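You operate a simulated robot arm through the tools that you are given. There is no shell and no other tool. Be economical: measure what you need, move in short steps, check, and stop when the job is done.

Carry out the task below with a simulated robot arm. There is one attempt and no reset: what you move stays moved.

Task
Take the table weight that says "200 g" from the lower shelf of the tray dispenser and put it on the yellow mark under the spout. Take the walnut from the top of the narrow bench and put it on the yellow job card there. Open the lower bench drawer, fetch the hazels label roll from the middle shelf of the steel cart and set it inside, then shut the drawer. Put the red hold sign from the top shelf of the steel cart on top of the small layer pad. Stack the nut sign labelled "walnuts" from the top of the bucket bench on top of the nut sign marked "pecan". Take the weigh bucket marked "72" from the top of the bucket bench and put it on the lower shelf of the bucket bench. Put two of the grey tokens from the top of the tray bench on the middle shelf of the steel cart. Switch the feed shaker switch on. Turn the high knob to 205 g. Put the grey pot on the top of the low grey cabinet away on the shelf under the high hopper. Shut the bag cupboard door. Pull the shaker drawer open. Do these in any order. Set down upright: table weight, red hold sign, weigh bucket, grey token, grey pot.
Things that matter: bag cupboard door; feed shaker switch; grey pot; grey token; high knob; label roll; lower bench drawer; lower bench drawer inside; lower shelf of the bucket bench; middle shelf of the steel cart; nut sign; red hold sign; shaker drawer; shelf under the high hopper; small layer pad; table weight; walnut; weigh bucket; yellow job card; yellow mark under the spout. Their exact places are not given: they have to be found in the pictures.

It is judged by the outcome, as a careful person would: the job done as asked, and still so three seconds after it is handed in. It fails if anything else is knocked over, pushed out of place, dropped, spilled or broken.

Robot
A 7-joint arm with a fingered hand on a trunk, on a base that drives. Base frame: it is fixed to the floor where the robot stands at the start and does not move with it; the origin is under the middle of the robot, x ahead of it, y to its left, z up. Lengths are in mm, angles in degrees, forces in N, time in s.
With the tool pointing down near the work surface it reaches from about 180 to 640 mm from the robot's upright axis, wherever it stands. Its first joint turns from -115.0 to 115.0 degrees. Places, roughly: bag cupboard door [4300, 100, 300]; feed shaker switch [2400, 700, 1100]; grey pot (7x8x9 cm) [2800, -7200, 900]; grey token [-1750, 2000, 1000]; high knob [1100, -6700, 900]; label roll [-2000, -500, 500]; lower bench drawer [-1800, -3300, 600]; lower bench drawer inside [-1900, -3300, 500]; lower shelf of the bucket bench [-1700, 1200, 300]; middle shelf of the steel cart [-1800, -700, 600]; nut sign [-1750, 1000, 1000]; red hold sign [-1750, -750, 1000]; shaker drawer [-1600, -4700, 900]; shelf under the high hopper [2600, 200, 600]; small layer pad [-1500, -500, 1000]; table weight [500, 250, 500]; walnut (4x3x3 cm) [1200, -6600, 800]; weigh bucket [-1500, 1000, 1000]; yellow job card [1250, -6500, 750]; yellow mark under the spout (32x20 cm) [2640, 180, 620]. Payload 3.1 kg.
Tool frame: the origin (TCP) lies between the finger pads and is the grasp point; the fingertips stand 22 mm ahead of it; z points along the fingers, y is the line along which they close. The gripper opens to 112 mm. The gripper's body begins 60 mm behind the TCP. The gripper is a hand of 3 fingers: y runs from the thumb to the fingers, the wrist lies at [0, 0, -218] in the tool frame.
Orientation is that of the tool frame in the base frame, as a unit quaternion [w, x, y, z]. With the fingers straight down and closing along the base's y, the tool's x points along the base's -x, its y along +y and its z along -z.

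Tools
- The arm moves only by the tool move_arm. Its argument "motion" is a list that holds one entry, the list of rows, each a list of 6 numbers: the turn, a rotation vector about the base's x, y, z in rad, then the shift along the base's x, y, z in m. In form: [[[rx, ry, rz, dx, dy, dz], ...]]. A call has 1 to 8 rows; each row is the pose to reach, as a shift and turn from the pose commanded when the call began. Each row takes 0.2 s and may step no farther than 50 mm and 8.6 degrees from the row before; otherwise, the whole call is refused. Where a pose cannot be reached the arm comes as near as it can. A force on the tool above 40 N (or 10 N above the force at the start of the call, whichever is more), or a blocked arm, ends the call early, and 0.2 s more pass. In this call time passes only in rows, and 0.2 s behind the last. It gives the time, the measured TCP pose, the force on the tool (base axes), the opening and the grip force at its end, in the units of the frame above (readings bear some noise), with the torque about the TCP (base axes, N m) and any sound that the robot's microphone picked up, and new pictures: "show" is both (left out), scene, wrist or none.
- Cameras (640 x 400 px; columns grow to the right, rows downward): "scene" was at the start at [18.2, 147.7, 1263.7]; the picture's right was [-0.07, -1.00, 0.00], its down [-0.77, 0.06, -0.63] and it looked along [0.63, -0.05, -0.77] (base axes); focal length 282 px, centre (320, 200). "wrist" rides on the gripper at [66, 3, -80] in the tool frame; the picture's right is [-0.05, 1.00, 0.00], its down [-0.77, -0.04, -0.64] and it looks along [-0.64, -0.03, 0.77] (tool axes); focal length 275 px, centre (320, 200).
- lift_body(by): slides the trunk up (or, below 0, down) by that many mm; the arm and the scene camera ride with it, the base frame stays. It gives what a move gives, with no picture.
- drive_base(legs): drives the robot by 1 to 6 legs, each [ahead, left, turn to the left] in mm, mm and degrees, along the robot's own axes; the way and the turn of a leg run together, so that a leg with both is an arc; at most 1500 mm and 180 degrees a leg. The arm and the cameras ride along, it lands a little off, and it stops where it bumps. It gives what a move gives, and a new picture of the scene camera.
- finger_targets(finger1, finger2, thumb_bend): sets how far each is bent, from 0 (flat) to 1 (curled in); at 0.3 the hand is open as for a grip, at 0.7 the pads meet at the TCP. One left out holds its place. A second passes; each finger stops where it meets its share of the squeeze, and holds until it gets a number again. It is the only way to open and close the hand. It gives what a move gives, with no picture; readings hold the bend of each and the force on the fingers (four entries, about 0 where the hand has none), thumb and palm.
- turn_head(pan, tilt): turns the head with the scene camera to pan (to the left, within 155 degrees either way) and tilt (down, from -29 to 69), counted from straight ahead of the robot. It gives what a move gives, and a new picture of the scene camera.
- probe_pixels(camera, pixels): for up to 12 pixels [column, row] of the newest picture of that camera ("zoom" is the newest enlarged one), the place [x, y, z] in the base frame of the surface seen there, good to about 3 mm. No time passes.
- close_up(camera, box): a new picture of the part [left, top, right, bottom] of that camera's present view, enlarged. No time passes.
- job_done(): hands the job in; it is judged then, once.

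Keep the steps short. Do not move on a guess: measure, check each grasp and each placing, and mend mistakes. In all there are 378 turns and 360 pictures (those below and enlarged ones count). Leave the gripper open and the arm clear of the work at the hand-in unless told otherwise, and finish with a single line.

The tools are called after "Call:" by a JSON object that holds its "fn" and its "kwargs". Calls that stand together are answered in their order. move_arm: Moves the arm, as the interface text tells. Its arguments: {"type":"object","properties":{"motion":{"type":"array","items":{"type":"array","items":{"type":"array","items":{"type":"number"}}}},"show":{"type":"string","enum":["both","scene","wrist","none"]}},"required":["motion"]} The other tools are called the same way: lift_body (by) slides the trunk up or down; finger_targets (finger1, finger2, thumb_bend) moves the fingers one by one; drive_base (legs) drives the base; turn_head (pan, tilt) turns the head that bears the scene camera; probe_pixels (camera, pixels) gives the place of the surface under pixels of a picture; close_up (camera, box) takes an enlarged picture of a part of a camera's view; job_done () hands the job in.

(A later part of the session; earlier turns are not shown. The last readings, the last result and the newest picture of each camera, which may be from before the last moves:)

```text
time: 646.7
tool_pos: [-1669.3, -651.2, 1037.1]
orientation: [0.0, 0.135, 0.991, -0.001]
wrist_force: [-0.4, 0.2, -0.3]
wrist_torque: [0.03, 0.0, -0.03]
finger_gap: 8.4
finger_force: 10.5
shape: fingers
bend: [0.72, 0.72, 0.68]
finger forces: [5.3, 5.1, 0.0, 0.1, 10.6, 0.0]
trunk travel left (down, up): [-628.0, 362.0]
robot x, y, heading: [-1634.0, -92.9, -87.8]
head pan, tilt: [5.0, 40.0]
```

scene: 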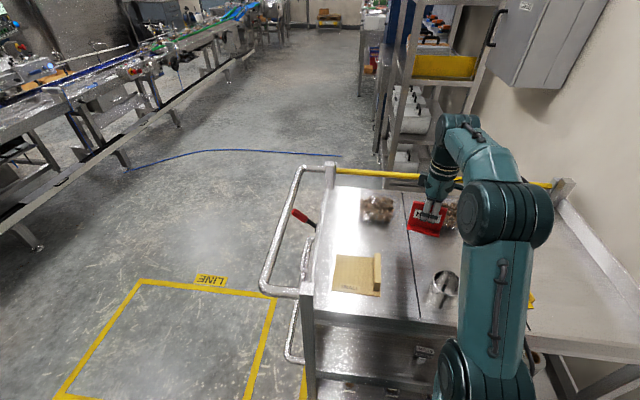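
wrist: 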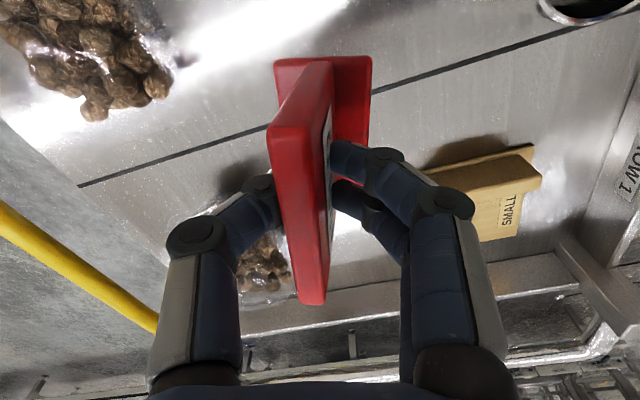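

Call:
{"fn": "move_arm", "kwargs": {"motion": [[[0, 0, 0.05, 0.034, 0.021, 0.01], [0, 0, 0.1, 0.067, 0.042, 0.01], [0, 0, 0.16, 0.1, 0.063, 0.01], [0, 0, 0.22, 0.134, 0.085, 0.01], [0, 0, 0.27, 0.168, 0.106, 0.01]]], "show": "both"}}

Call:
{"fn": "close_up", "kwargs": {"camera": "scene", "box": [310, 180, 450, 310]}}

```text
time: 647.9
tool_pos: [-1503.3, -542.4, 1046.8]
orientation: [-0.001, 0.0, 1.0, -0.002]
wrist_force: [0.4, 0.2, -1.1]
wrist_torque: [0.01, 0.03, 0.01]
finger_gap: 8.2
finger_force: 9.7
shape: fingers
bend: [0.72, 0.72, 0.68]
finger forces: [5.1, 5.3, 0.1, 0.1, 10.5, 0.0]
trunk travel left (down, up): [-628.0, 362.0]
robot x, y, heading: [-1628.7, -91.3, -87.9]
head pan, tilt: [5.0, 40.0]
```

scene: 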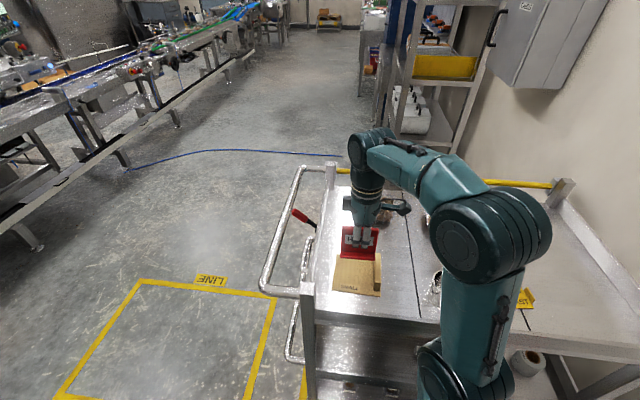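
wrist: 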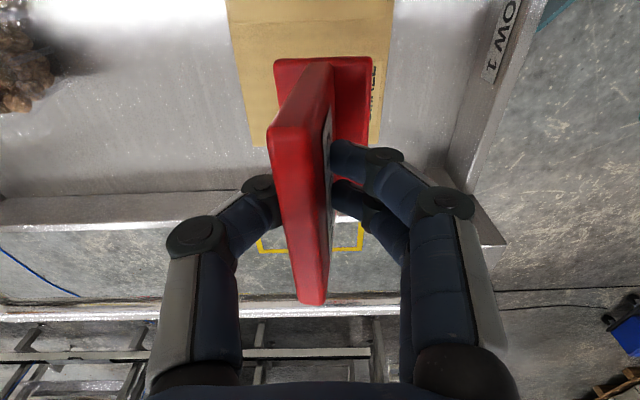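

```text
3.08 times, centred on (380, 245) of scene
```

zoom: 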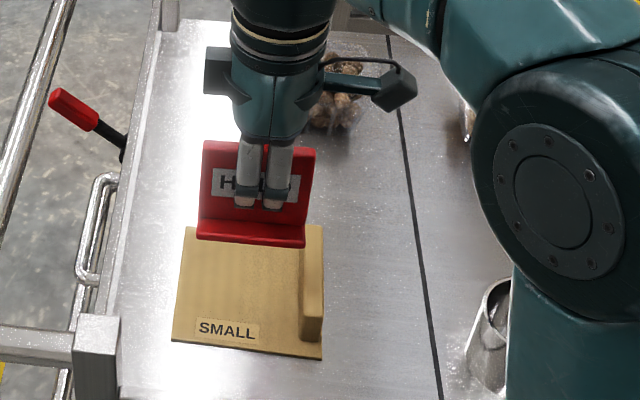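

Call:
{"fn": "probe_pixels", "kwargs": {"camera": "zoom", "pixels": [[200, 236], [303, 243], [207, 150], [312, 155], [188, 260], [176, 335], [298, 270], [300, 340], [190, 235], [315, 350], [240, 237]]}}

```text
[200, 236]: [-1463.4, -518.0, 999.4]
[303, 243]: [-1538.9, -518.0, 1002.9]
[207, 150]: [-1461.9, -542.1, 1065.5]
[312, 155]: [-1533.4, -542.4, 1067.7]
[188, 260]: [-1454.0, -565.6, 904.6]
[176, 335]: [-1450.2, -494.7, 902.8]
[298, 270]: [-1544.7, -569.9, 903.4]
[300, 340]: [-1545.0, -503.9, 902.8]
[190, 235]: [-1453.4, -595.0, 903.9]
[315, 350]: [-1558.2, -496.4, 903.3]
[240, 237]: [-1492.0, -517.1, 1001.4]
```

Call:
{"fn": "move_arm", "kwargs": {"motion": [[[0, 0, 0, 0.003, 0, -0.04], [0, 0, 0, 0.003, 0, -0.075], [0, 0, 0, 0.003, 0, -0.084]]], "show": "none"}}

Call:
{"fn": "move_arm", "kwargs": {"motion": [[[0, 0, 0, 0, 0, -0.002], [0, 0, 0, 0, 0, -0.004]]], "show": "scene"}}

Call:
{"fn": "close_up", "kwargs": {"camera": "scene", "box": [310, 180, 450, 310]}}

```text
time: 648.7
tool_pos: [-1498.7, -544.3, 962.9]
orientation: [-0.001, 0.0, 1.0, -0.003]
wrist_force: [0.5, 1.1, -0.4]
wrist_torque: [-0.01, -0.04, 0.0]
finger_gap: 8.3
finger_force: 10.5
shape: fingers
bend: [0.72, 0.72, 0.68]
finger forces: [5.2, 5.3, 0.0, 0.1, 10.5, 0.1]
trunk travel left (down, up): [-628.0, 362.0]
robot x, y, heading: [-1627.6, -94.5, -87.4]
head pan, tilt: [5.0, 40.0]
```

```text
time: 649.3
tool_pos: [-1499.5, -543.5, 957.9]
orientation: [0.0, 0.001, 1.0, -0.002]
wrist_force: [0.6, 0.3, 1.6]
wrist_torque: [-0.01, -0.01, -0.01]
finger_gap: 8.1
finger_force: 11.2
shape: fingers
bend: [0.72, 0.72, 0.68]
finger forces: [5.7, 5.7, 0.1, 0.0, 10.4, 0.1]
trunk travel left (down, up): [-628.0, 362.0]
robot x, y, heading: [-1633.8, -95.6, -87.7]
head pan, tilt: [5.0, 40.0]
```

scene: 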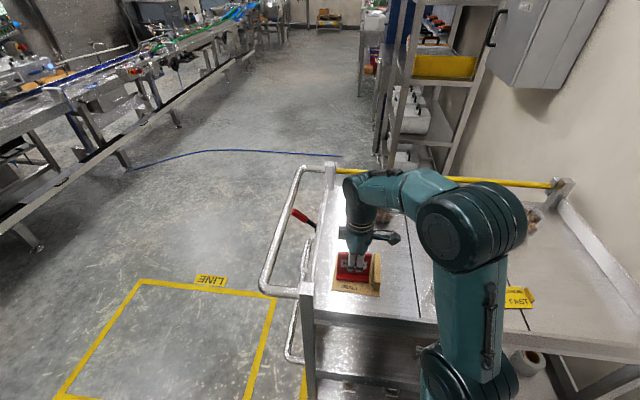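

```text
3.08 times, centred on (380, 245) of scene
```

zoom: 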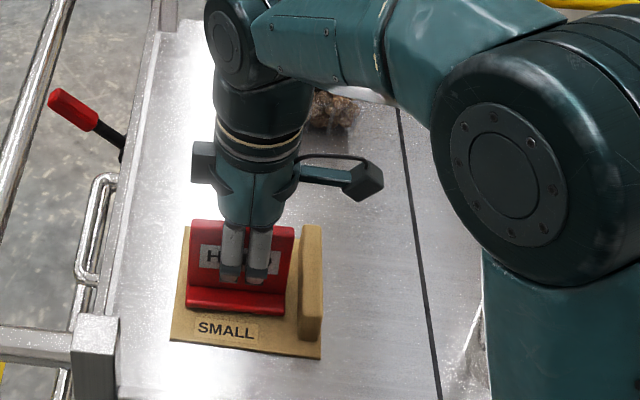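

Just touching, neatly on the pad. Release slowly and lift.

Call:
{"fn": "move_arm", "kwargs": {"motion": [[[0, 0, 0, 0, 0, -0.001]]], "show": "none"}}

Call:
{"fn": "finger_targets", "kwargs": {"finger1": 0.64, "finger2": 0.64, "thumb_bend": 0.62}}

Call:
{"fn": "finger_targets", "kwargs": {"finger1": 0.52, "finger2": 0.52, "thumb_bend": 0.52}}

Call:
{"fn": "move_arm", "kwargs": {"motion": [[[0, 0, 0, 0, 0, 0.04], [0, 0, 0, 0, 0, 0.08], [0, 0, 0, 0, 0, 0.12]]], "show": "scene"}}

Call:
{"fn": "close_up", "kwargs": {"camera": "scene", "box": [310, 180, 450, 310]}}

```text
time: 649.7
tool_pos: [-1497.5, -542.4, 957.9]
orientation: [0.0, 0.0, 1.0, -0.003]
wrist_force: [0.0, 0.8, 2.6]
wrist_torque: [-0.04, 0.01, -0.03]
finger_gap: 8.2
finger_force: 11.5
shape: fingers
bend: [0.72, 0.72, 0.69]
finger forces: [6.0, 6.0, 0.0, 0.0, 10.7, 0.1]
trunk travel left (down, up): [-628.0, 362.0]
robot x, y, heading: [-1630.8, -95.3, -87.4]
head pan, tilt: [5.0, 40.0]
```

```text
time: 650.7
tool_pos: [-1498.7, -542.2, 957.1]
orientation: [0.0, 0.001, 1.0, -0.002]
wrist_force: [0.3, 1.4, 0.3]
wrist_torque: [0.02, 0.01, 0.0]
finger_gap: 18.4
finger_force: 0.0
shape: fingers
bend: [0.64, 0.64, 0.62]
finger forces: [0.0, 0.1, 0.0, 0.1, 0.0, 0.1]
trunk travel left (down, up): [-628.0, 362.0]
robot x, y, heading: [-1631.1, -93.2, -87.7]
head pan, tilt: [5.0, 40.0]
```

```text
time: 651.7
tool_pos: [-1498.6, -543.1, 957.5]
orientation: [0.0, 0.001, 1.0, -0.002]
wrist_force: [-1.1, -0.1, -0.5]
wrist_torque: [-0.03, -0.01, -0.01]
finger_gap: 48.8
finger_force: 0.0
shape: fingers
bend: [0.52, 0.52, 0.52]
finger forces: [0.0, 0.0, 0.0, 0.1, 0.1, 0.0]
trunk travel left (down, up): [-628.0, 362.0]
robot x, y, heading: [-1630.8, -97.6, -87.2]
head pan, tilt: [5.0, 40.0]
```

```text
time: 652.5
tool_pos: [-1498.2, -543.3, 1077.6]
orientation: [0.0, 0.001, 1.0, -0.001]
wrist_force: [-0.4, 0.2, 0.3]
wrist_torque: [-0.01, 0.0, -0.02]
finger_gap: 49.0
finger_force: 0.0
shape: fingers
bend: [0.52, 0.52, 0.52]
finger forces: [0.1, 0.0, 0.0, 0.0, 0.0, 0.1]
trunk travel left (down, up): [-628.0, 362.0]
robot x, y, heading: [-1634.9, -91.9, -87.8]
head pan, tilt: [5.0, 40.0]
```

scene: 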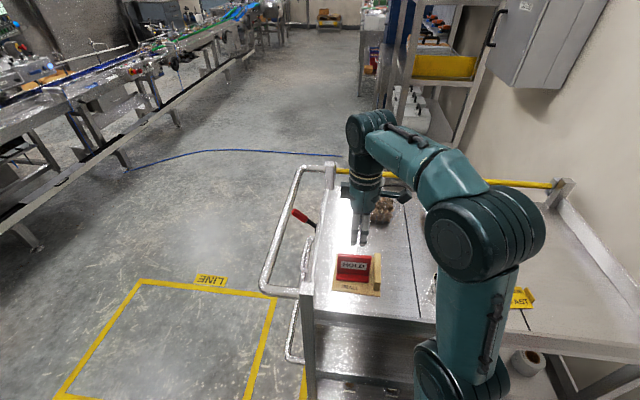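

```text
3.08 times, centred on (380, 245) of scene
```

zoom: 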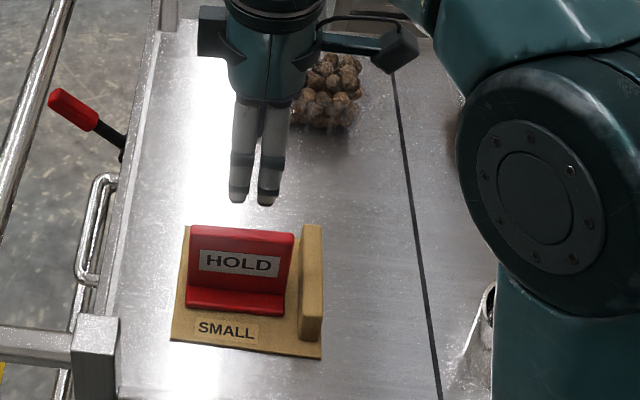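

HOLD sign stands on the small layer pad. Restore the hand yaw while retracting.

Call:
{"fn": "move_arm", "kwargs": {"motion": [[[0, 0, -0.14, -0.015, 0.025, 0.01], [0, 0, -0.28, -0.03, 0.05, 0.02], [0, 0, -0.42, -0.045, 0.075, 0.03], [0, 0, -0.56, -0.06, 0.1, 0.03], [0, 0, -0.7, -0.075, 0.12, 0.03], [0, 0, -0.84, -0.09, 0.14, 0.03], [0, 0, -0.98, -0.1, 0.15, 0.03], [0, 0, -1.12, -0.1, 0.16, 0.03]]], "show": "none"}}

Call:
{"fn": "move_arm", "kwargs": {"motion": [[[0, 0, -0.14, 0, 0, 0.02], [0, 0, -0.28, 0, 0, 0.04], [0, 0, -0.416, 0, 0, 0.06]]], "show": "none"}}

Call:
{"fn": "finger_targets", "kwargs": {"finger1": 0.42, "finger2": 0.42, "thumb_bend": 0.42}}

```text
time: 654.3
tool_pos: [-1599.5, -383.1, 1107.8]
orientation: [-0.001, 0.533, 0.846, -0.001]
wrist_force: [0.0, 0.1, -0.3]
wrist_torque: [0.01, 0.04, 0.02]
finger_gap: 48.9
finger_force: 0.0
shape: fingers
bend: [0.52, 0.52, 0.52]
finger forces: [0.0, 0.0, 0.0, 0.0, 0.0, 0.0]
trunk travel left (down, up): [-628.0, 362.0]
robot x, y, heading: [-1635.4, -91.8, -87.7]
head pan, tilt: [5.0, 40.0]
```

```text
time: 655.1
tool_pos: [-1598.6, -383.0, 1169.0]
orientation: [-0.002, 0.696, 0.718, -0.002]
wrist_force: [0.3, 0.1, 0.8]
wrist_torque: [0.01, 0.03, 0.01]
finger_gap: 48.9
finger_force: 0.0
shape: fingers
bend: [0.52, 0.52, 0.52]
finger forces: [0.1, 0.1, 0.1, 0.1, 0.0, 0.0]
trunk travel left (down, up): [-628.0, 362.0]
robot x, y, heading: [-1633.8, -92.2, -87.6]
head pan, tilt: [5.0, 40.0]
```

```text
time: 656.1
tool_pos: [-1599.0, -383.0, 1169.8]
orientation: [-0.002, 0.696, 0.718, -0.002]
wrist_force: [0.3, 0.0, 0.1]
wrist_torque: [-0.02, -0.03, -0.02]
finger_gap: 77.4
finger_force: 0.1
shape: fingers
bend: [0.42, 0.42, 0.42]
finger forces: [0.0, 0.0, 0.0, 0.0, 0.0, 0.0]
trunk travel left (down, up): [-628.0, 362.0]
robot x, y, heading: [-1633.3, -94.7, -87.7]
head pan, tilt: [5.0, 40.0]
```

Call:
{"fn": "drive_base", "kwargs": {"legs": [[-160, 0, 0], [0, 990, 0], [0, 0, -92.3], [0, -1500, 0], [0, -557, 0], [540, 0, 0]]}}

```text
time: 678.7
tool_pos: [-1428.6, 2194.2, 1169.3]
orientation: [-0.001, 1.0, -0.024, 0.001]
wrist_force: [-0.5, 0.2, -0.9]
wrist_torque: [-0.02, -0.03, -0.03]
finger_gap: 77.2
finger_force: 0.1
shape: fingers
bend: [0.42, 0.42, 0.42]
finger forces: [0.0, 0.0, 0.0, 0.0, 0.0, 0.0]
trunk travel left (down, up): [-628.0, 362.0]
robot x, y, heading: [-1135.4, 2206.8, 178.0]
head pan, tilt: [5.0, 40.0]
```

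scene: 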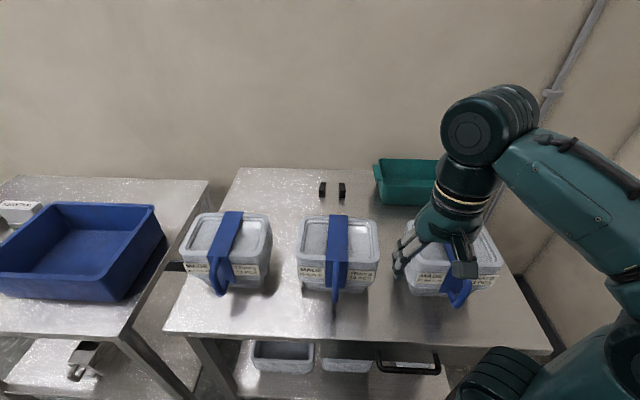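

Call:
{"fn": "drive_base", "kwargs": {"legs": [[52, 85, 2]]}}

Call:
{"fn": "move_arm", "kwargs": {"motion": [[[0, 0, 0, -0.045, 0, 0], [0, 0, 0, -0.09, 0, 0], [0, 0, 0, -0.135, 0, 0], [0, 0, 0, -0.175, 0, -0.02], [0, 0, 0, -0.21, 0, -0.05], [0, 0, 0, -0.24, 0, -0.085], [0, 0, 0, -0.27, 0.0, -0.125], [0, 0, 0, -0.295, 0.0, -0.165]]], "show": "wrist"}}

```text
time: 679.9
tool_pos: [-1484.3, 2098.4, 1169.7]
orientation: [-0.002, 1.0, -0.006, 0.001]
wrist_force: [-0.1, -0.1, 0.1]
wrist_torque: [0.06, 0.01, 0.0]
finger_gap: 77.2
finger_force: 0.2
shape: fingers
bend: [0.42, 0.42, 0.42]
finger forces: [0.1, 0.1, 0.0, 0.0, 0.0, 0.0]
trunk travel left (down, up): [-628.0, 362.0]
robot x, y, heading: [-1193.0, 2115.2, 180.1]
head pan, tilt: [5.0, 40.0]
```

scene: 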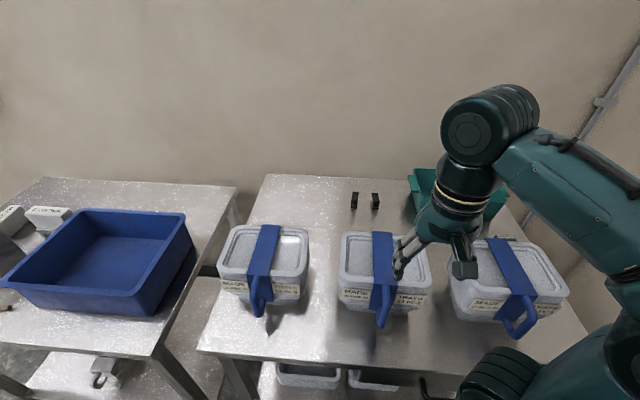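

```text
time: 681.7
tool_pos: [-1778.1, 2096.6, 1000.3]
orientation: [-0.002, 1.0, -0.006, 0.0]
wrist_force: [-0.9, 0.7, -0.7]
wrist_torque: [0.0, -0.02, -0.01]
finger_gap: 77.5
finger_force: 0.0
shape: fingers
bend: [0.42, 0.42, 0.42]
finger forces: [0.1, 0.0, 0.0, 0.0, 0.0, 0.0]
trunk travel left (down, up): [-628.0, 362.0]
robot x, y, heading: [-1191.3, 2120.4, 179.8]
head pan, tilt: [5.0, 40.0]
```

wrist: 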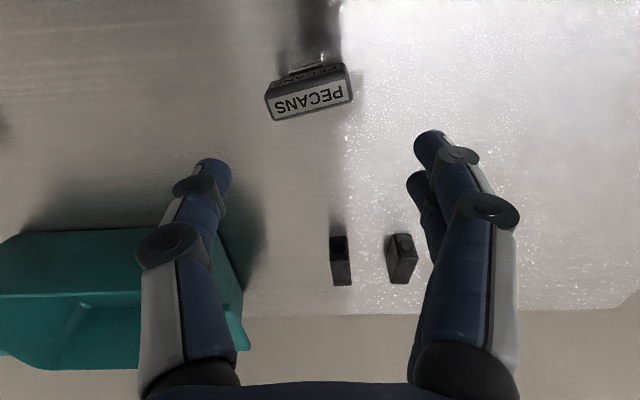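

Call:
{"fn": "probe_pixels", "kwargs": {"camera": "wrist", "pixels": [[270, 103], [349, 88], [310, 93], [312, 104], [309, 85], [240, 180]]}}

```text
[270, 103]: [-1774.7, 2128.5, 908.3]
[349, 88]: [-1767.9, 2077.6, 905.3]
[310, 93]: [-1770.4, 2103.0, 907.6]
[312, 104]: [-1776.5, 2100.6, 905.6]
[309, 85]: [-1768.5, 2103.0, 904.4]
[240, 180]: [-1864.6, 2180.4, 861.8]
```

Call:
{"fn": "move_arm", "kwargs": {"motion": [[[0, 0, 0.065, 0.003, 0.003, -0.035], [0, 0, 0.13, 0.005, 0.006, -0.07], [0, 0, 0.13, 0.005, 0.006, -0.105]]], "show": "none"}}

Call:
{"fn": "finger_targets", "kwargs": {"finger1": 0.7, "finger2": 0.7, "thumb_bend": 0.7}}

Call:
{"fn": "move_arm", "kwargs": {"motion": [[[0, 0, 0, 0, 0, 0.04], [0, 0, 0, 0, 0, 0.08]]], "show": "wrist"}}

```text
time: 682.5
tool_pos: [-1771.7, 2103.3, 896.8]
orientation: [-0.001, 0.998, 0.06, 0.001]
wrist_force: [-0.4, 0.0, 0.0]
wrist_torque: [0.01, 0.01, 0.01]
finger_gap: 77.4
finger_force: 0.0
shape: fingers
bend: [0.42, 0.42, 0.42]
finger forces: [0.1, 0.0, 0.0, 0.0, 0.0, 0.0]
trunk travel left (down, up): [-628.0, 362.0]
robot x, y, heading: [-1191.9, 2122.3, 179.9]
head pan, tilt: [5.0, 40.0]
```

```text
time: 683.5
tool_pos: [-1771.8, 2103.5, 898.0]
orientation: [-0.001, 0.998, 0.059, -0.001]
wrist_force: [0.6, 0.5, -0.4]
wrist_torque: [-0.02, -0.01, 0.0]
finger_gap: 49.8
finger_force: 17.0
shape: fingers
bend: [0.52, 0.6, 0.58]
finger forces: [9.3, 9.2, 0.0, 0.1, 15.6, 0.0]
trunk travel left (down, up): [-628.0, 362.0]
robot x, y, heading: [-1192.4, 2118.3, 179.8]
head pan, tilt: [5.0, 40.0]
```

```text
time: 684.1
tool_pos: [-1770.0, 2103.2, 977.7]
orientation: [-0.002, 0.998, 0.059, 0.0]
wrist_force: [-0.6, 0.6, -0.2]
wrist_torque: [0.0, -0.05, -0.03]
finger_gap: 49.7
finger_force: 17.2
shape: fingers
bend: [0.52, 0.6, 0.58]
finger forces: [9.4, 9.1, 0.1, 0.0, 15.4, 0.0]
trunk travel left (down, up): [-628.0, 362.0]
robot x, y, heading: [-1192.7, 2118.8, 179.5]
head pan, tilt: [5.0, 40.0]
```

wrist: 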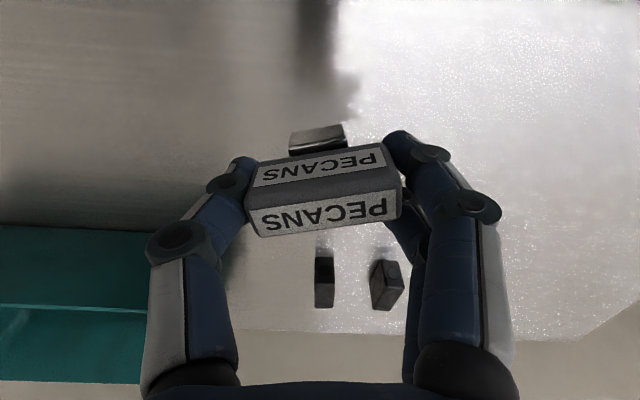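

Held. Retract and drive to the cart's side again.

Call:
{"fn": "move_arm", "kwargs": {"motion": [[[0, 0, -0.02, 0.0, 0, 0.045], [0, 0, -0.04, 0.02, 0, 0.085], [0, 0, -0.06, 0.05, 0, 0.12], [0, 0, -0.08, 0.09, 0, 0.14], [0, 0, -0.1, 0.135, 0, 0.14], [0, 0, -0.12, 0.18, 0, 0.14], [0, 0, -0.13, 0.225, 0, 0.14], [0, 0, -0.13, 0.26, 0, 0.14]]], "show": "none"}}

Call:
{"fn": "drive_base", "kwargs": {"legs": [[-560, 0, 0], [0, 1500, 0], [0, 552, 0], [860, 0, 0], [0, 0, 90]]}}

Call:
{"fn": "lift_body", "kwargs": {"by": -400}}

```text
time: 685.9
tool_pos: [-1510.4, 2104.3, 1120.5]
orientation: [-0.002, 1.0, -0.008, -0.001]
wrist_force: [-0.7, -0.5, -0.4]
wrist_torque: [0.05, 0.06, -0.01]
finger_gap: 49.4
finger_force: 16.9
shape: fingers
bend: [0.52, 0.61, 0.58]
finger forces: [9.7, 8.9, 0.0, 0.1, 15.3, 0.0]
trunk travel left (down, up): [-628.0, 362.0]
robot x, y, heading: [-1192.6, 2118.1, 180.1]
head pan, tilt: [5.0, 40.0]
```

```text
time: 706.8
tool_pos: [-1490.4, -223.3, 1120.4]
orientation: [-0.001, 0.722, 0.691, -0.001]
wrist_force: [0.2, -0.1, 0.0]
wrist_torque: [0.01, 0.01, -0.01]
finger_gap: 49.6
finger_force: 16.6
shape: fingers
bend: [0.52, 0.61, 0.58]
finger forces: [9.5, 8.3, 0.0, 0.1, 15.1, 0.1]
trunk travel left (down, up): [-628.0, 362.0]
robot x, y, heading: [-1494.0, 94.1, -92.1]
head pan, tilt: [5.0, 40.0]
```

scene: 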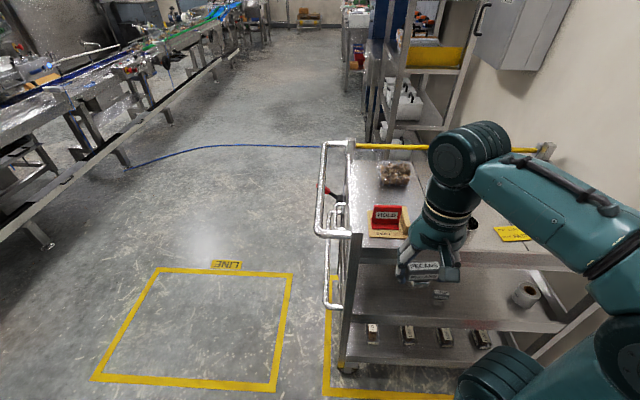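

```text
time: 710.6
tool_pos: [-1491.6, -223.5, 720.6]
orientation: [-0.002, 0.722, 0.692, -0.001]
wrist_force: [-0.2, 0.1, -0.8]
wrist_torque: [0.0, 0.03, 0.02]
finger_gap: 49.7
finger_force: 16.5
shape: fingers
bend: [0.52, 0.61, 0.58]
finger forces: [9.5, 8.3, 0.0, 0.0, 15.2, 0.0]
trunk travel left (down, up): [-228.0, 762.0]
robot x, y, heading: [-1493.6, 98.7, -91.6]
head pan, tilt: [5.0, 40.0]
```

Call:
{"fn": "drive_base", "kwargs": {"legs": [[25, -130, 1.8]]}}

Call:
{"fn": "move_arm", "kwargs": {"motion": [[[-0.1, 0, 0, -0.015, -0.02, -0.01], [-0.2, 0, 0, -0.03, -0.04, -0.02], [-0.3, 0, 0, -0.045, -0.06, -0.03], [-0.4, 0, 0, -0.06, -0.08, -0.04], [-0.5, 0, 0, -0.075, -0.1, -0.05], [-0.6, 0, 0, -0.09, -0.12, -0.057], [-0.7, 0, 0, -0.105, -0.14, -0.057]]], "show": "none"}}

```text
time: 711.9
tool_pos: [-1609.5, -244.8, 721.4]
orientation: [-0.001, 0.712, 0.703, -0.001]
wrist_force: [-0.2, 0.1, -1.3]
wrist_torque: [0.02, 0.02, -0.02]
finger_gap: 49.8
finger_force: 16.3
shape: fingers
bend: [0.52, 0.61, 0.58]
finger forces: [9.5, 8.2, 0.1, 0.0, 15.2, 0.0]
trunk travel left (down, up): [-228.0, 762.0]
robot x, y, heading: [-1622.0, 76.4, -90.3]
head pan, tilt: [5.0, 40.0]
```

scene: 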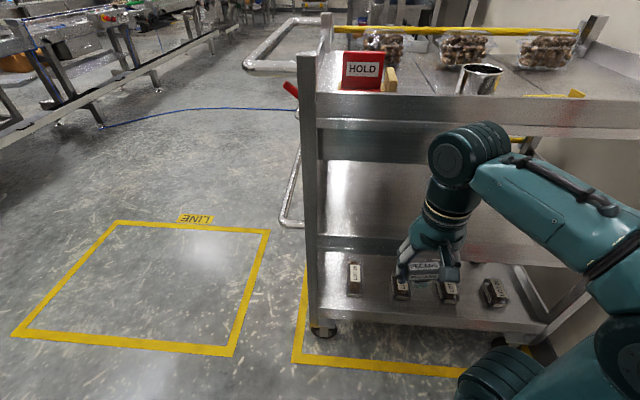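

```text
time: 713.5
tool_pos: [-1716.3, -383.2, 661.7]
orientation: [0.243, 0.668, 0.66, -0.242]
wrist_force: [-0.8, 0.1, -1.6]
wrist_torque: [-0.01, -0.02, 0.0]
finger_gap: 49.7
finger_force: 17.4
shape: fingers
bend: [0.52, 0.62, 0.58]
finger forces: [9.8, 9.8, 0.0, 0.0, 14.8, 0.0]
trunk travel left (down, up): [-228.0, 762.0]
robot x, y, heading: [-1621.2, 74.1, -90.1]
head pan, tilt: [5.0, 40.0]
```

Call:
{"fn": "move_arm", "kwargs": {"motion": [[[0, 0, 0, -0.045, 0, 0], [0, 0, 0, -0.09, 0, 0], [0, 0, 0, -0.137, 0, 0], [0, 0, 0, -0.137, -0.04, 0], [0, 0, 0, -0.137, -0.08, 0], [0, 0, 0, -0.137, -0.117, 0]]], "show": "wrist"}}

```text
time: 714.9
tool_pos: [-1852.6, -501.9, 663.2]
orientation: [0.242, 0.669, 0.66, -0.243]
wrist_force: [-0.1, 0.3, -0.6]
wrist_torque: [0.0, -0.03, 0.06]
finger_gap: 49.6
finger_force: 16.4
shape: fingers
bend: [0.52, 0.62, 0.58]
finger forces: [9.5, 8.7, 0.1, 0.0, 14.8, 0.0]
trunk travel left (down, up): [-228.0, 762.0]
robot x, y, heading: [-1624.9, 78.8, -90.1]
head pan, tilt: [5.0, 40.0]
```

wrist: 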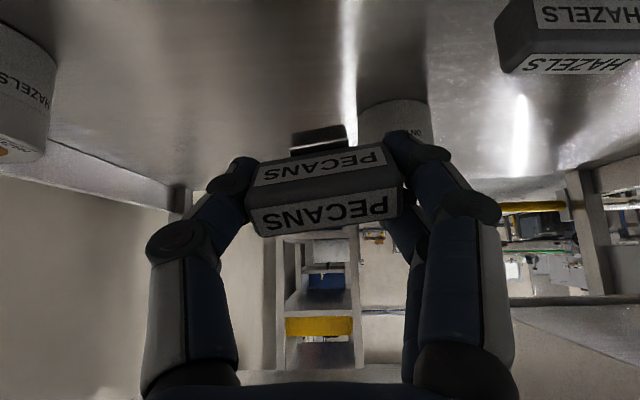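

Clear space. Straighten and lower.

Call:
{"fn": "move_arm", "kwargs": {"motion": [[[0.14, 0, 0, 0, 0, -0.012], [0.28, 0, 0, 0, 0, -0.024], [0.42, 0, 0, 0, 0, -0.036], [0.56, 0, 0, 0, 0, -0.046], [0.7, 0, 0, 0, 0, -0.054], [0.7, 0, 0, 0, 0, -0.06]]], "show": "none"}}

Call:
{"fn": "move_arm", "kwargs": {"motion": [[[0, 0, 0, 0, 0, -0.003], [0, 0, 0, 0, 0, -0.006], [0, 0, 0, 0, 0, -0.008]]], "show": "wrist"}}

```text
time: 716.3
tool_pos: [-1851.7, -501.2, 603.4]
orientation: [-0.003, 0.712, 0.702, 0.0]
wrist_force: [0.5, 0.1, -0.7]
wrist_torque: [0.01, 0.03, 0.01]
finger_gap: 49.2
finger_force: 16.8
shape: fingers
bend: [0.52, 0.62, 0.58]
finger forces: [9.4, 9.3, 0.1, 0.1, 14.6, 0.1]
trunk travel left (down, up): [-228.0, 762.0]
robot x, y, heading: [-1624.5, 76.9, -90.4]
head pan, tilt: [5.0, 40.0]
```

```text
time: 717.1
tool_pos: [-1851.8, -502.0, 596.9]
orientation: [-0.001, 0.712, 0.703, -0.001]
wrist_force: [0.2, -0.6, 4.6]
wrist_torque: [0.03, -0.07, -0.02]
finger_gap: 49.3
finger_force: 17.7
shape: fingers
bend: [0.52, 0.62, 0.59]
finger forces: [9.6, 10.7, 0.0, 0.0, 15.1, 0.0]
trunk travel left (down, up): [-228.0, 762.0]
robot x, y, heading: [-1621.6, 77.6, -90.4]
head pan, tilt: [5.0, 40.0]
```

wrist: 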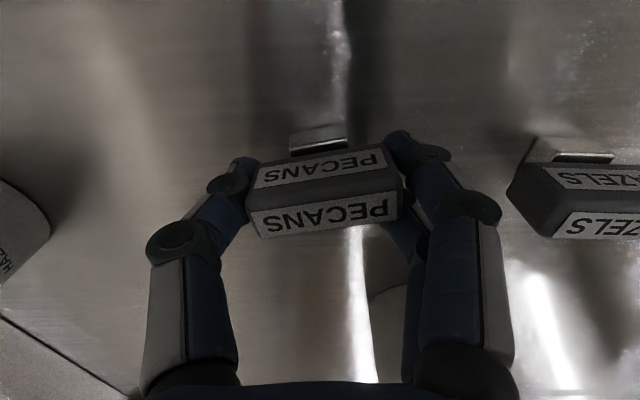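

Contact at 4.6 N. Release and exit by the reverse path.

Call:
{"fn": "finger_targets", "kwargs": {"finger1": 0.46, "finger2": 0.52, "thumb_bend": 0.5}}

Call:
{"fn": "finger_targets", "kwargs": {"finger1": 0.41, "finger2": 0.41, "thumb_bend": 0.41}}

Call:
{"fn": "move_arm", "kwargs": {"motion": [[[-0.02, 0, 0, 0, 0, 0.025], [-0.14, 0, 0, 0, 0, 0.038], [-0.28, 0, 0, 0, 0.0, 0.05], [-0.42, 0, 0, 0, 0.0, 0.06], [-0.56, 0, 0, 0, 0.01, 0.068], [-0.7, 0, 0, 0.0, 0.03, 0.07], [-0.7, 0, 0, 0.0, 0.07, 0.07], [-0.7, 0, 0, 0.0, 0.11, 0.07]]], "show": "wrist"}}

```text
time: 718.1
tool_pos: [-1852.6, -501.5, 595.6]
orientation: [-0.001, 0.712, 0.702, 0.0]
wrist_force: [-0.3, -0.5, -0.3]
wrist_torque: [0.02, -0.04, 0.0]
finger_gap: 60.3
finger_force: 0.0
shape: fingers
bend: [0.46, 0.52, 0.5]
finger forces: [0.1, 0.1, 0.0, 0.0, 0.1, 0.1]
trunk travel left (down, up): [-228.0, 762.0]
robot x, y, heading: [-1627.4, 76.6, -90.3]
head pan, tilt: [5.0, 40.0]
```

```text
time: 719.1
tool_pos: [-1851.7, -502.6, 596.4]
orientation: [-0.002, 0.711, 0.703, -0.001]
wrist_force: [0.5, -0.1, -0.2]
wrist_torque: [-0.02, -0.03, -0.01]
finger_gap: 80.3
finger_force: 0.1
shape: fingers
bend: [0.41, 0.41, 0.41]
finger forces: [0.0, 0.0, 0.0, 0.0, 0.0, 0.1]
trunk travel left (down, up): [-228.0, 762.0]
robot x, y, heading: [-1622.2, 77.0, -90.1]
head pan, tilt: [5.0, 40.0]
```

```text
time: 720.9
tool_pos: [-1850.9, -392.1, 667.1]
orientation: [0.242, 0.669, 0.66, -0.243]
wrist_force: [0.2, -1.2, 0.4]
wrist_torque: [0.01, -0.01, 0.03]
finger_gap: 80.5
finger_force: 0.0
shape: fingers
bend: [0.41, 0.41, 0.41]
finger forces: [0.1, 0.1, 0.0, 0.0, 0.0, 0.1]
trunk travel left (down, up): [-228.0, 762.0]
robot x, y, heading: [-1625.8, 79.6, -90.1]
head pan, tilt: [5.0, 40.0]
```

wrist: 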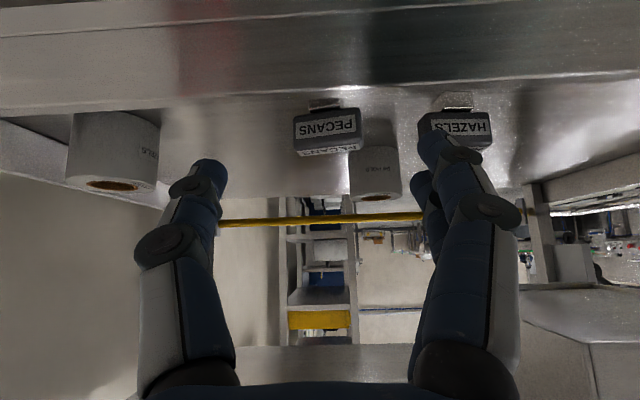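

Both tokens stand upright. Retract the arm and drive to the lower bench.

Call:
{"fn": "move_arm", "kwargs": {"motion": [[[0.1, 0, 0, 0.025, 0.03, 0.01], [0.2, 0, 0, 0.05, 0.055, 0.02], [0.3, 0, 0, 0.08, 0.075, 0.03], [0.4, 0, 0, 0.11, 0.095, 0.04], [0.5, 0, 0, 0.14, 0.115, 0.05], [0.6, 0, 0, 0.17, 0.13, 0.06], [0.7, 0, 0, 0.2, 0.14, 0.06]]], "show": "none"}}

Call:
{"fn": "lift_body", "kwargs": {"by": 250}}

Call:
{"fn": "drive_base", "kwargs": {"legs": [[0, 820, 0], [1500, 0, 0], [1500, 0, 0], [350, 0, 0], [0, 0, -90]]}}

```text
time: 722.5
tool_pos: [-1649.7, -253.2, 725.8]
orientation: [-0.003, 0.712, 0.703, -0.001]
wrist_force: [-0.4, -0.1, 0.1]
wrist_torque: [0.01, -0.03, 0.0]
finger_gap: 80.6
finger_force: 0.1
shape: fingers
bend: [0.41, 0.41, 0.41]
finger forces: [0.1, 0.0, 0.1, 0.0, 0.0, 0.0]
trunk travel left (down, up): [-228.0, 762.0]
robot x, y, heading: [-1623.9, 76.3, -90.2]
head pan, tilt: [5.0, 40.0]
```

```text
time: 725.1
tool_pos: [-1649.5, -254.3, 975.0]
orientation: [-0.002, 0.712, 0.703, -0.001]
wrist_force: [-0.2, -0.7, -0.4]
wrist_torque: [-0.04, -0.02, 0.03]
finger_gap: 80.6
finger_force: 0.2
shape: fingers
bend: [0.41, 0.41, 0.41]
finger forces: [0.0, 0.1, 0.0, 0.0, 0.0, 0.0]
trunk travel left (down, up): [-478.0, 512.0]
robot x, y, heading: [-1623.1, 75.4, -89.9]
head pan, tilt: [5.0, 40.0]
```

```text
time: 749.2
tool_pos: [-1136.4, -3260.9, 975.9]
orientation: [-0.003, 1.0, 0.006, 0.0]
wrist_force: [0.1, -0.7, -0.4]
wrist_torque: [0.03, 0.0, 0.0]
finger_gap: 80.5
finger_force: 0.1
shape: fingers
bend: [0.41, 0.41, 0.41]
finger forces: [0.0, 0.0, 0.0, 0.0, 0.0, 0.1]
trunk travel left (down, up): [-478.0, 512.0]
robot x, y, heading: [-807.6, -3279.0, -178.9]
head pan, tilt: [5.0, 40.0]
```

scene: 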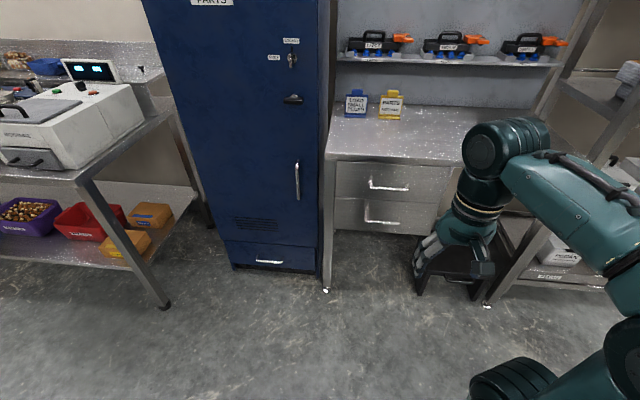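

The bench's two drawers are at (385,183) and (382,215). Measure the lower one.

Call:
{"fn": "probe_pixels", "kwargs": {"camera": "scene", "pixels": [[366, 213], [383, 222], [398, 223], [350, 210], [350, 225], [370, 186], [389, 189], [408, 190], [340, 180], [440, 150], [350, 232], [420, 232]]}}

Call:
{"fn": "close_up", "kwargs": {"camera": "scene", "box": [320, 140, 480, 250]}}

```text
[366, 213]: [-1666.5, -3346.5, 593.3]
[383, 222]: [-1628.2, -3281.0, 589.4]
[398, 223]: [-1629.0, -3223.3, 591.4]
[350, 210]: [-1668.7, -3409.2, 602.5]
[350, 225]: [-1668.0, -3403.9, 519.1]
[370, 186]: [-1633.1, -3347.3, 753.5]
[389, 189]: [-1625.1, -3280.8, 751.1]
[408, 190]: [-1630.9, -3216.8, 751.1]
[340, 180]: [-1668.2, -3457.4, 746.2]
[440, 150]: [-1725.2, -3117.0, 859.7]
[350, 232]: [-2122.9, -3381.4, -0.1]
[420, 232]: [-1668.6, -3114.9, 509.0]
```

```text
3.64 times, centred on (400, 195) of scene
```

zoom: 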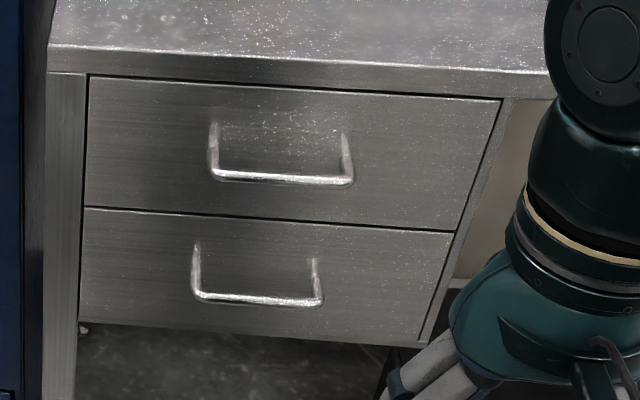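

Handle bar of the lower drawer: y −3348…−3220, x −1628, z 590; face x −1668. I orient the hand horizontal with fingers above / thumb below the bar.

Call:
{"fn": "finger_targets", "kwargs": {"finger1": 0.48, "finger2": 0.48, "thumb_bend": 0.48}}

Call:
{"fn": "move_arm", "kwargs": {"motion": [[[0, 0, -0.14, -0.01, 0, 0], [0, 0, -0.28, -0.02, 0, 0], [0, 0, -0.42, -0.03, 0, 0], [0, 0, -0.56, -0.04, 0, 0], [0, 0, -0.7, -0.05, 0, 0], [0, 0, -0.84, -0.06, 0, 0], [0, 0, -0.98, -0.07, 0, 0], [0, 0, -1.12, -0.08, 0, 0]]], "show": "none"}}

Call:
{"fn": "move_arm", "kwargs": {"motion": [[[0, 0, -0.14, 0, -0.005, 0], [0, 0, -0.28, 0, -0.01, 0], [0, 0, -0.47, 0, -0.015, 0]]], "show": "none"}}

Call:
{"fn": "lift_body", "kwargs": {"by": -340}}

```text
time: 750.2
tool_pos: [-1138.1, -3260.7, 975.5]
orientation: [-0.001, 1.0, 0.006, -0.001]
wrist_force: [-0.6, -0.2, 0.0]
wrist_torque: [0.02, -0.03, 0.0]
finger_gap: 61.6
finger_force: 0.0
shape: fingers
bend: [0.48, 0.48, 0.48]
finger forces: [0.0, 0.0, 0.0, 0.0, 0.1, 0.1]
trunk travel left (down, up): [-478.0, 512.0]
robot x, y, heading: [-802.0, -3277.8, -178.6]
head pan, tilt: [5.0, 40.0]
```

```text
time: 752.0
tool_pos: [-1217.7, -3259.6, 976.2]
orientation: [-0.001, 0.85, -0.527, 0.001]
wrist_force: [-0.5, -0.4, 0.3]
wrist_torque: [-0.03, -0.02, -0.01]
finger_gap: 61.5
finger_force: 0.2
shape: fingers
bend: [0.48, 0.48, 0.48]
finger forces: [0.1, 0.0, 0.0, 0.0, 0.0, 0.1]
trunk travel left (down, up): [-478.0, 512.0]
robot x, y, heading: [-807.1, -3280.3, -178.6]
head pan, tilt: [5.0, 40.0]
```

```text
refused: row 3 steps farther than a row can; nothing moved
```

```text
time: 755.3
tool_pos: [-1217.8, -3259.7, 635.8]
orientation: [-0.002, 0.851, -0.525, 0.001]
wrist_force: [-0.1, 0.3, -0.6]
wrist_torque: [0.01, 0.03, 0.03]
finger_gap: 61.4
finger_force: 0.0
shape: fingers
bend: [0.48, 0.48, 0.48]
finger forces: [0.0, 0.0, 0.1, 0.1, 0.0, 0.1]
trunk travel left (down, up): [-138.0, 852.0]
robot x, y, heading: [-807.2, -3277.3, -178.8]
head pan, tilt: [5.0, 40.0]
```

Call:
{"fn": "move_arm", "kwargs": {"motion": [[[0, 0, -0.12, 0, -0.005, 0], [0, 0, -0.24, 0, -0.01, 0], [0, 0, -0.36, 0, -0.015, 0], [0, 0, -0.466, 0, -0.02, 0]]], "show": "none"}}

Call:
{"fn": "move_arm", "kwargs": {"motion": [[[0, 0.14, 0, -0.015, 0, 0], [0, 0.28, 0, -0.03, 0, 0], [0, 0.42, 0, -0.045, 0, 0], [0, 0.56, 0, -0.06, 0, 0], [0, 0.7, 0, -0.075, 0, 0], [0, 0.84, 0, -0.09, 0, 0], [0, 0.98, 0, -0.105, 0, 0], [0, 1.12, 0, -0.12, 0, 0]]], "show": "none"}}

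Call:
{"fn": "move_arm", "kwargs": {"motion": [[[0, 0.12, 0, 0, 0, -0.012], [0, 0.24, 0, 0, 0, -0.024], [0, 0.36, 0, 0, 0, -0.036], [0, 0.45, 0, 0, 0, -0.045]]], "show": "scene"}}

```text
time: 756.3
tool_pos: [-1218.8, -3279.4, 635.1]
orientation: [0.002, -0.706, 0.709, -0.001]
wrist_force: [-0.8, -0.2, 0.1]
wrist_torque: [-0.01, -0.05, 0.01]
finger_gap: 61.5
finger_force: 0.0
shape: fingers
bend: [0.48, 0.48, 0.48]
finger forces: [0.0, 0.1, 0.0, 0.1, 0.0, 0.0]
trunk travel left (down, up): [-138.0, 852.0]
robot x, y, heading: [-805.1, -3278.5, -178.9]
head pan, tilt: [5.0, 40.0]
```

```text
time: 758.1
tool_pos: [-1337.4, -3279.5, 635.0]
orientation: [-0.375, -0.6, 0.6, 0.373]
wrist_force: [-0.5, 0.4, -0.4]
wrist_torque: [0.02, 0.01, 0.02]
finger_gap: 61.6
finger_force: 0.1
shape: fingers
bend: [0.48, 0.48, 0.48]
finger forces: [0.1, 0.0, 0.0, 0.0, 0.0, 0.0]
trunk travel left (down, up): [-138.0, 852.0]
robot x, y, heading: [-805.2, -3277.6, -178.7]
head pan, tilt: [5.0, 40.0]
```

```text
time: 759.1
tool_pos: [-1338.4, -3280.1, 589.7]
orientation: [-0.5, -0.501, 0.501, 0.498]
wrist_force: [-1.1, 0.0, -0.7]
wrist_torque: [0.0, 0.0, -0.01]
finger_gap: 61.2
finger_force: 0.1
shape: fingers
bend: [0.48, 0.48, 0.48]
finger forces: [0.1, 0.1, 0.1, 0.0, 0.1, 0.0]
trunk travel left (down, up): [-138.0, 852.0]
robot x, y, heading: [-808.6, -3281.4, -178.8]
head pan, tilt: [5.0, 40.0]
```

scene: 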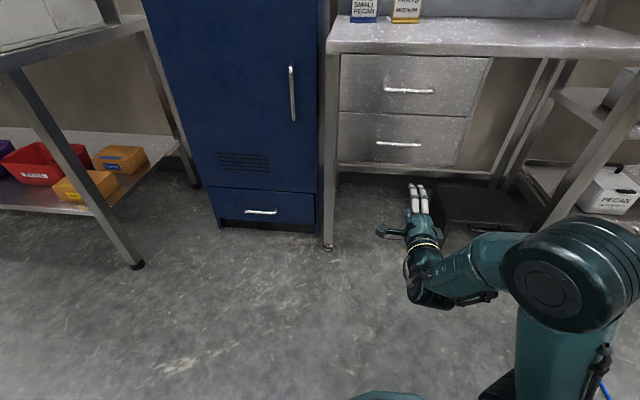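

Call:
{"fn": "drive_base", "kwargs": {"legs": [[286, 0, 0]]}}

Call:
{"fn": "close_up", "kwargs": {"camera": "wrist", "box": [0, 0, 640, 400]}}

```text
time: 761.1
tool_pos: [-1626.6, -3288.0, 590.6]
orientation: [0.5, 0.502, -0.501, -0.498]
wrist_force: [0.4, 0.2, -0.3]
wrist_torque: [0.01, -0.04, 0.01]
finger_gap: 61.4
finger_force: 0.1
shape: fingers
bend: [0.48, 0.48, 0.48]
finger forces: [0.0, 0.0, 0.1, 0.0, 0.0, 0.1]
trunk travel left (down, up): [-138.0, 852.0]
robot x, y, heading: [-1095.0, -3287.7, -178.6]
head pan, tilt: [5.0, 40.0]
```

scene: 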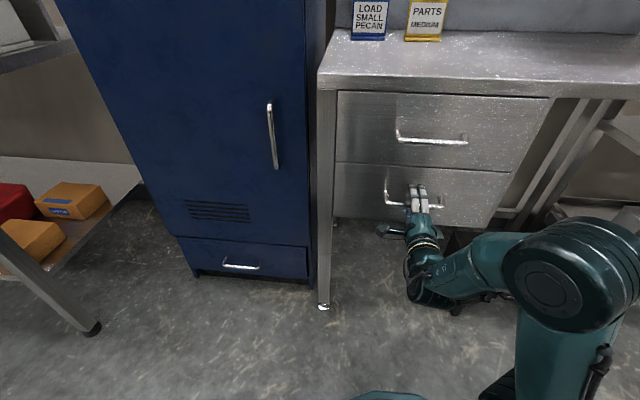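

```text
1.00 times, centred on (320, 200) of wrist (not enlarged: the box is as wide or as high as the picture)
```

zoom: 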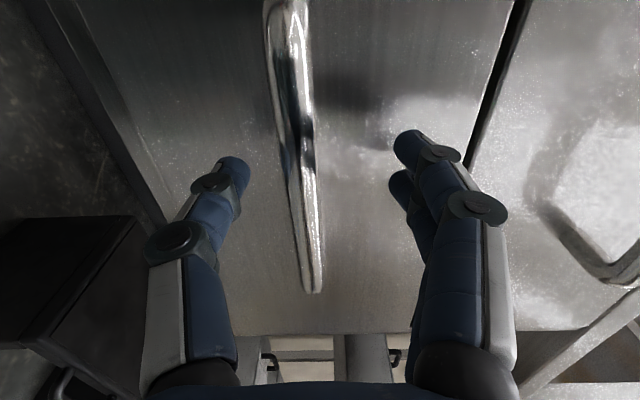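

The bar lies between thumb and fingers. Close and pull back 100 mm first.

Call:
{"fn": "finger_targets", "kwargs": {"finger1": 0.8, "finger2": 0.8, "thumb_bend": 0.8}}

Call:
{"fn": "move_arm", "kwargs": {"motion": [[[0, 0, 0, 0.02, 0, 0], [0, 0, 0, 0.04, 0, 0], [0, 0, 0, 0.06, 0, 0]]], "show": "scene"}}

```text
time: 762.1
tool_pos: [-1626.9, -3288.9, 589.3]
orientation: [-0.5, -0.501, 0.502, 0.497]
wrist_force: [-3.3, 0.5, -8.9]
wrist_torque: [-0.03, -0.02, -0.02]
finger_gap: 1.3
finger_force: 12.4
shape: fingers
bend: [0.77, 0.77, 0.71]
finger forces: [4.6, 4.5, 0.0, 0.0, 15.5, 0.1]
trunk travel left (down, up): [-138.0, 852.0]
robot x, y, heading: [-1095.2, -3286.8, -178.6]
head pan, tilt: [5.0, 40.0]
```

```text
time: 762.9
tool_pos: [-1569.1, -3288.5, 590.0]
orientation: [0.5, 0.501, -0.501, -0.498]
wrist_force: [0.2, -0.6, -9.0]
wrist_torque: [0.02, 0.03, -0.01]
finger_gap: 0.1
finger_force: 3.1
shape: fingers
bend: [0.78, 0.79, 0.74]
finger forces: [0.0, 0.0, 0.0, 0.0, 6.5, 0.0]
trunk travel left (down, up): [-138.0, 852.0]
robot x, y, heading: [-1096.6, -3283.2, -178.5]
head pan, tilt: [5.0, 40.0]
```

scene: 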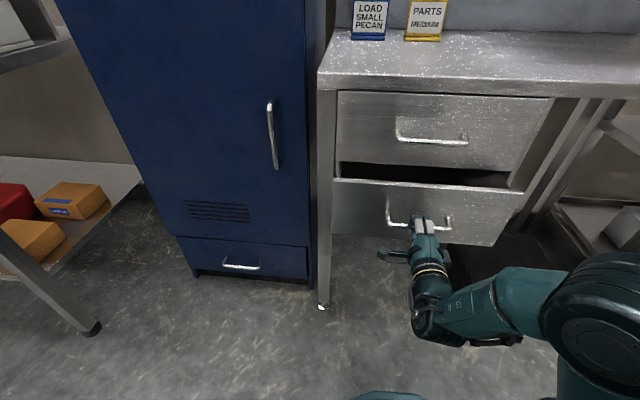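

It opens. Pull another 200 mm by driving back.

Call:
{"fn": "drive_base", "kwargs": {"legs": [[-200, 0, 0]]}}

```text
time: 764.5
tool_pos: [-1370.9, -3281.4, 589.4]
orientation: [-0.5, -0.499, 0.503, 0.498]
wrist_force: [-0.6, 0.5, -2.6]
wrist_torque: [0.06, 0.02, -0.02]
finger_gap: 0.0
finger_force: 0.8
shape: fingers
bend: [0.78, 0.78, 0.74]
finger forces: [0.1, 0.1, 0.1, 0.1, 2.7, 0.0]
trunk travel left (down, up): [-138.0, 852.0]
robot x, y, heading: [-896.0, -3278.5, -178.7]
head pan, tilt: [5.0, 40.0]
```

scene: 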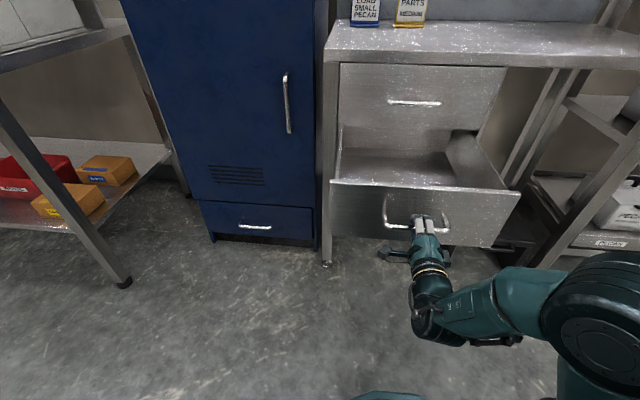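

Open ~250 mm. Measure the inside, release and back off.

Call:
{"fn": "probe_pixels", "kwargs": {"camera": "scene", "pixels": [[400, 165], [380, 175], [450, 175], [420, 183], [420, 190], [345, 180], [505, 188], [400, 150]]}}

Call:
{"fn": "finger_targets", "kwargs": {"finger1": 0.45, "finger2": 0.45, "thumb_bend": 0.45}}

Call:
{"fn": "move_arm", "kwargs": {"motion": [[[0, 0, 0, 0.04, 0, 0], [0, 0, 0, 0.08, 0, 0]]], "show": "none"}}

```text
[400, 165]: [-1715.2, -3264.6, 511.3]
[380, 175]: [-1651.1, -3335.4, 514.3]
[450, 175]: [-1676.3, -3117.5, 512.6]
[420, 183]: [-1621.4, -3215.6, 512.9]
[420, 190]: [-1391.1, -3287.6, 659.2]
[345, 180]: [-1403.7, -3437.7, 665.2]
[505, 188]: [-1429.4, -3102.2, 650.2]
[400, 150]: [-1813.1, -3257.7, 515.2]
```

```text
time: 765.5
tool_pos: [-1369.5, -3281.4, 590.9]
orientation: [-0.5, -0.499, 0.502, 0.498]
wrist_force: [0.5, -0.3, 0.4]
wrist_torque: [0.02, 0.01, 0.03]
finger_gap: 68.7
finger_force: 0.1
shape: fingers
bend: [0.45, 0.45, 0.45]
finger forces: [0.1, 0.0, 0.0, 0.0, 0.0, 0.1]
trunk travel left (down, up): [-138.0, 852.0]
robot x, y, heading: [-895.3, -3279.7, -178.8]
head pan, tilt: [5.0, 40.0]
```

```text
time: 766.1
tool_pos: [-1312.0, -3282.2, 590.7]
orientation: [-0.499, -0.5, 0.503, 0.499]
wrist_force: [-0.5, -0.4, -0.2]
wrist_torque: [0.02, 0.02, -0.01]
finger_gap: 68.9
finger_force: 0.0
shape: fingers
bend: [0.45, 0.45, 0.45]
finger forces: [0.0, 0.0, 0.0, 0.0, 0.0, 0.0]
out of reach, approached as far as the arm can: row 2
trunk travel left (down, up): [-138.0, 852.0]
robot x, y, heading: [-898.3, -3279.2, -178.7]
head pan, tilt: [5.0, 40.0]
```

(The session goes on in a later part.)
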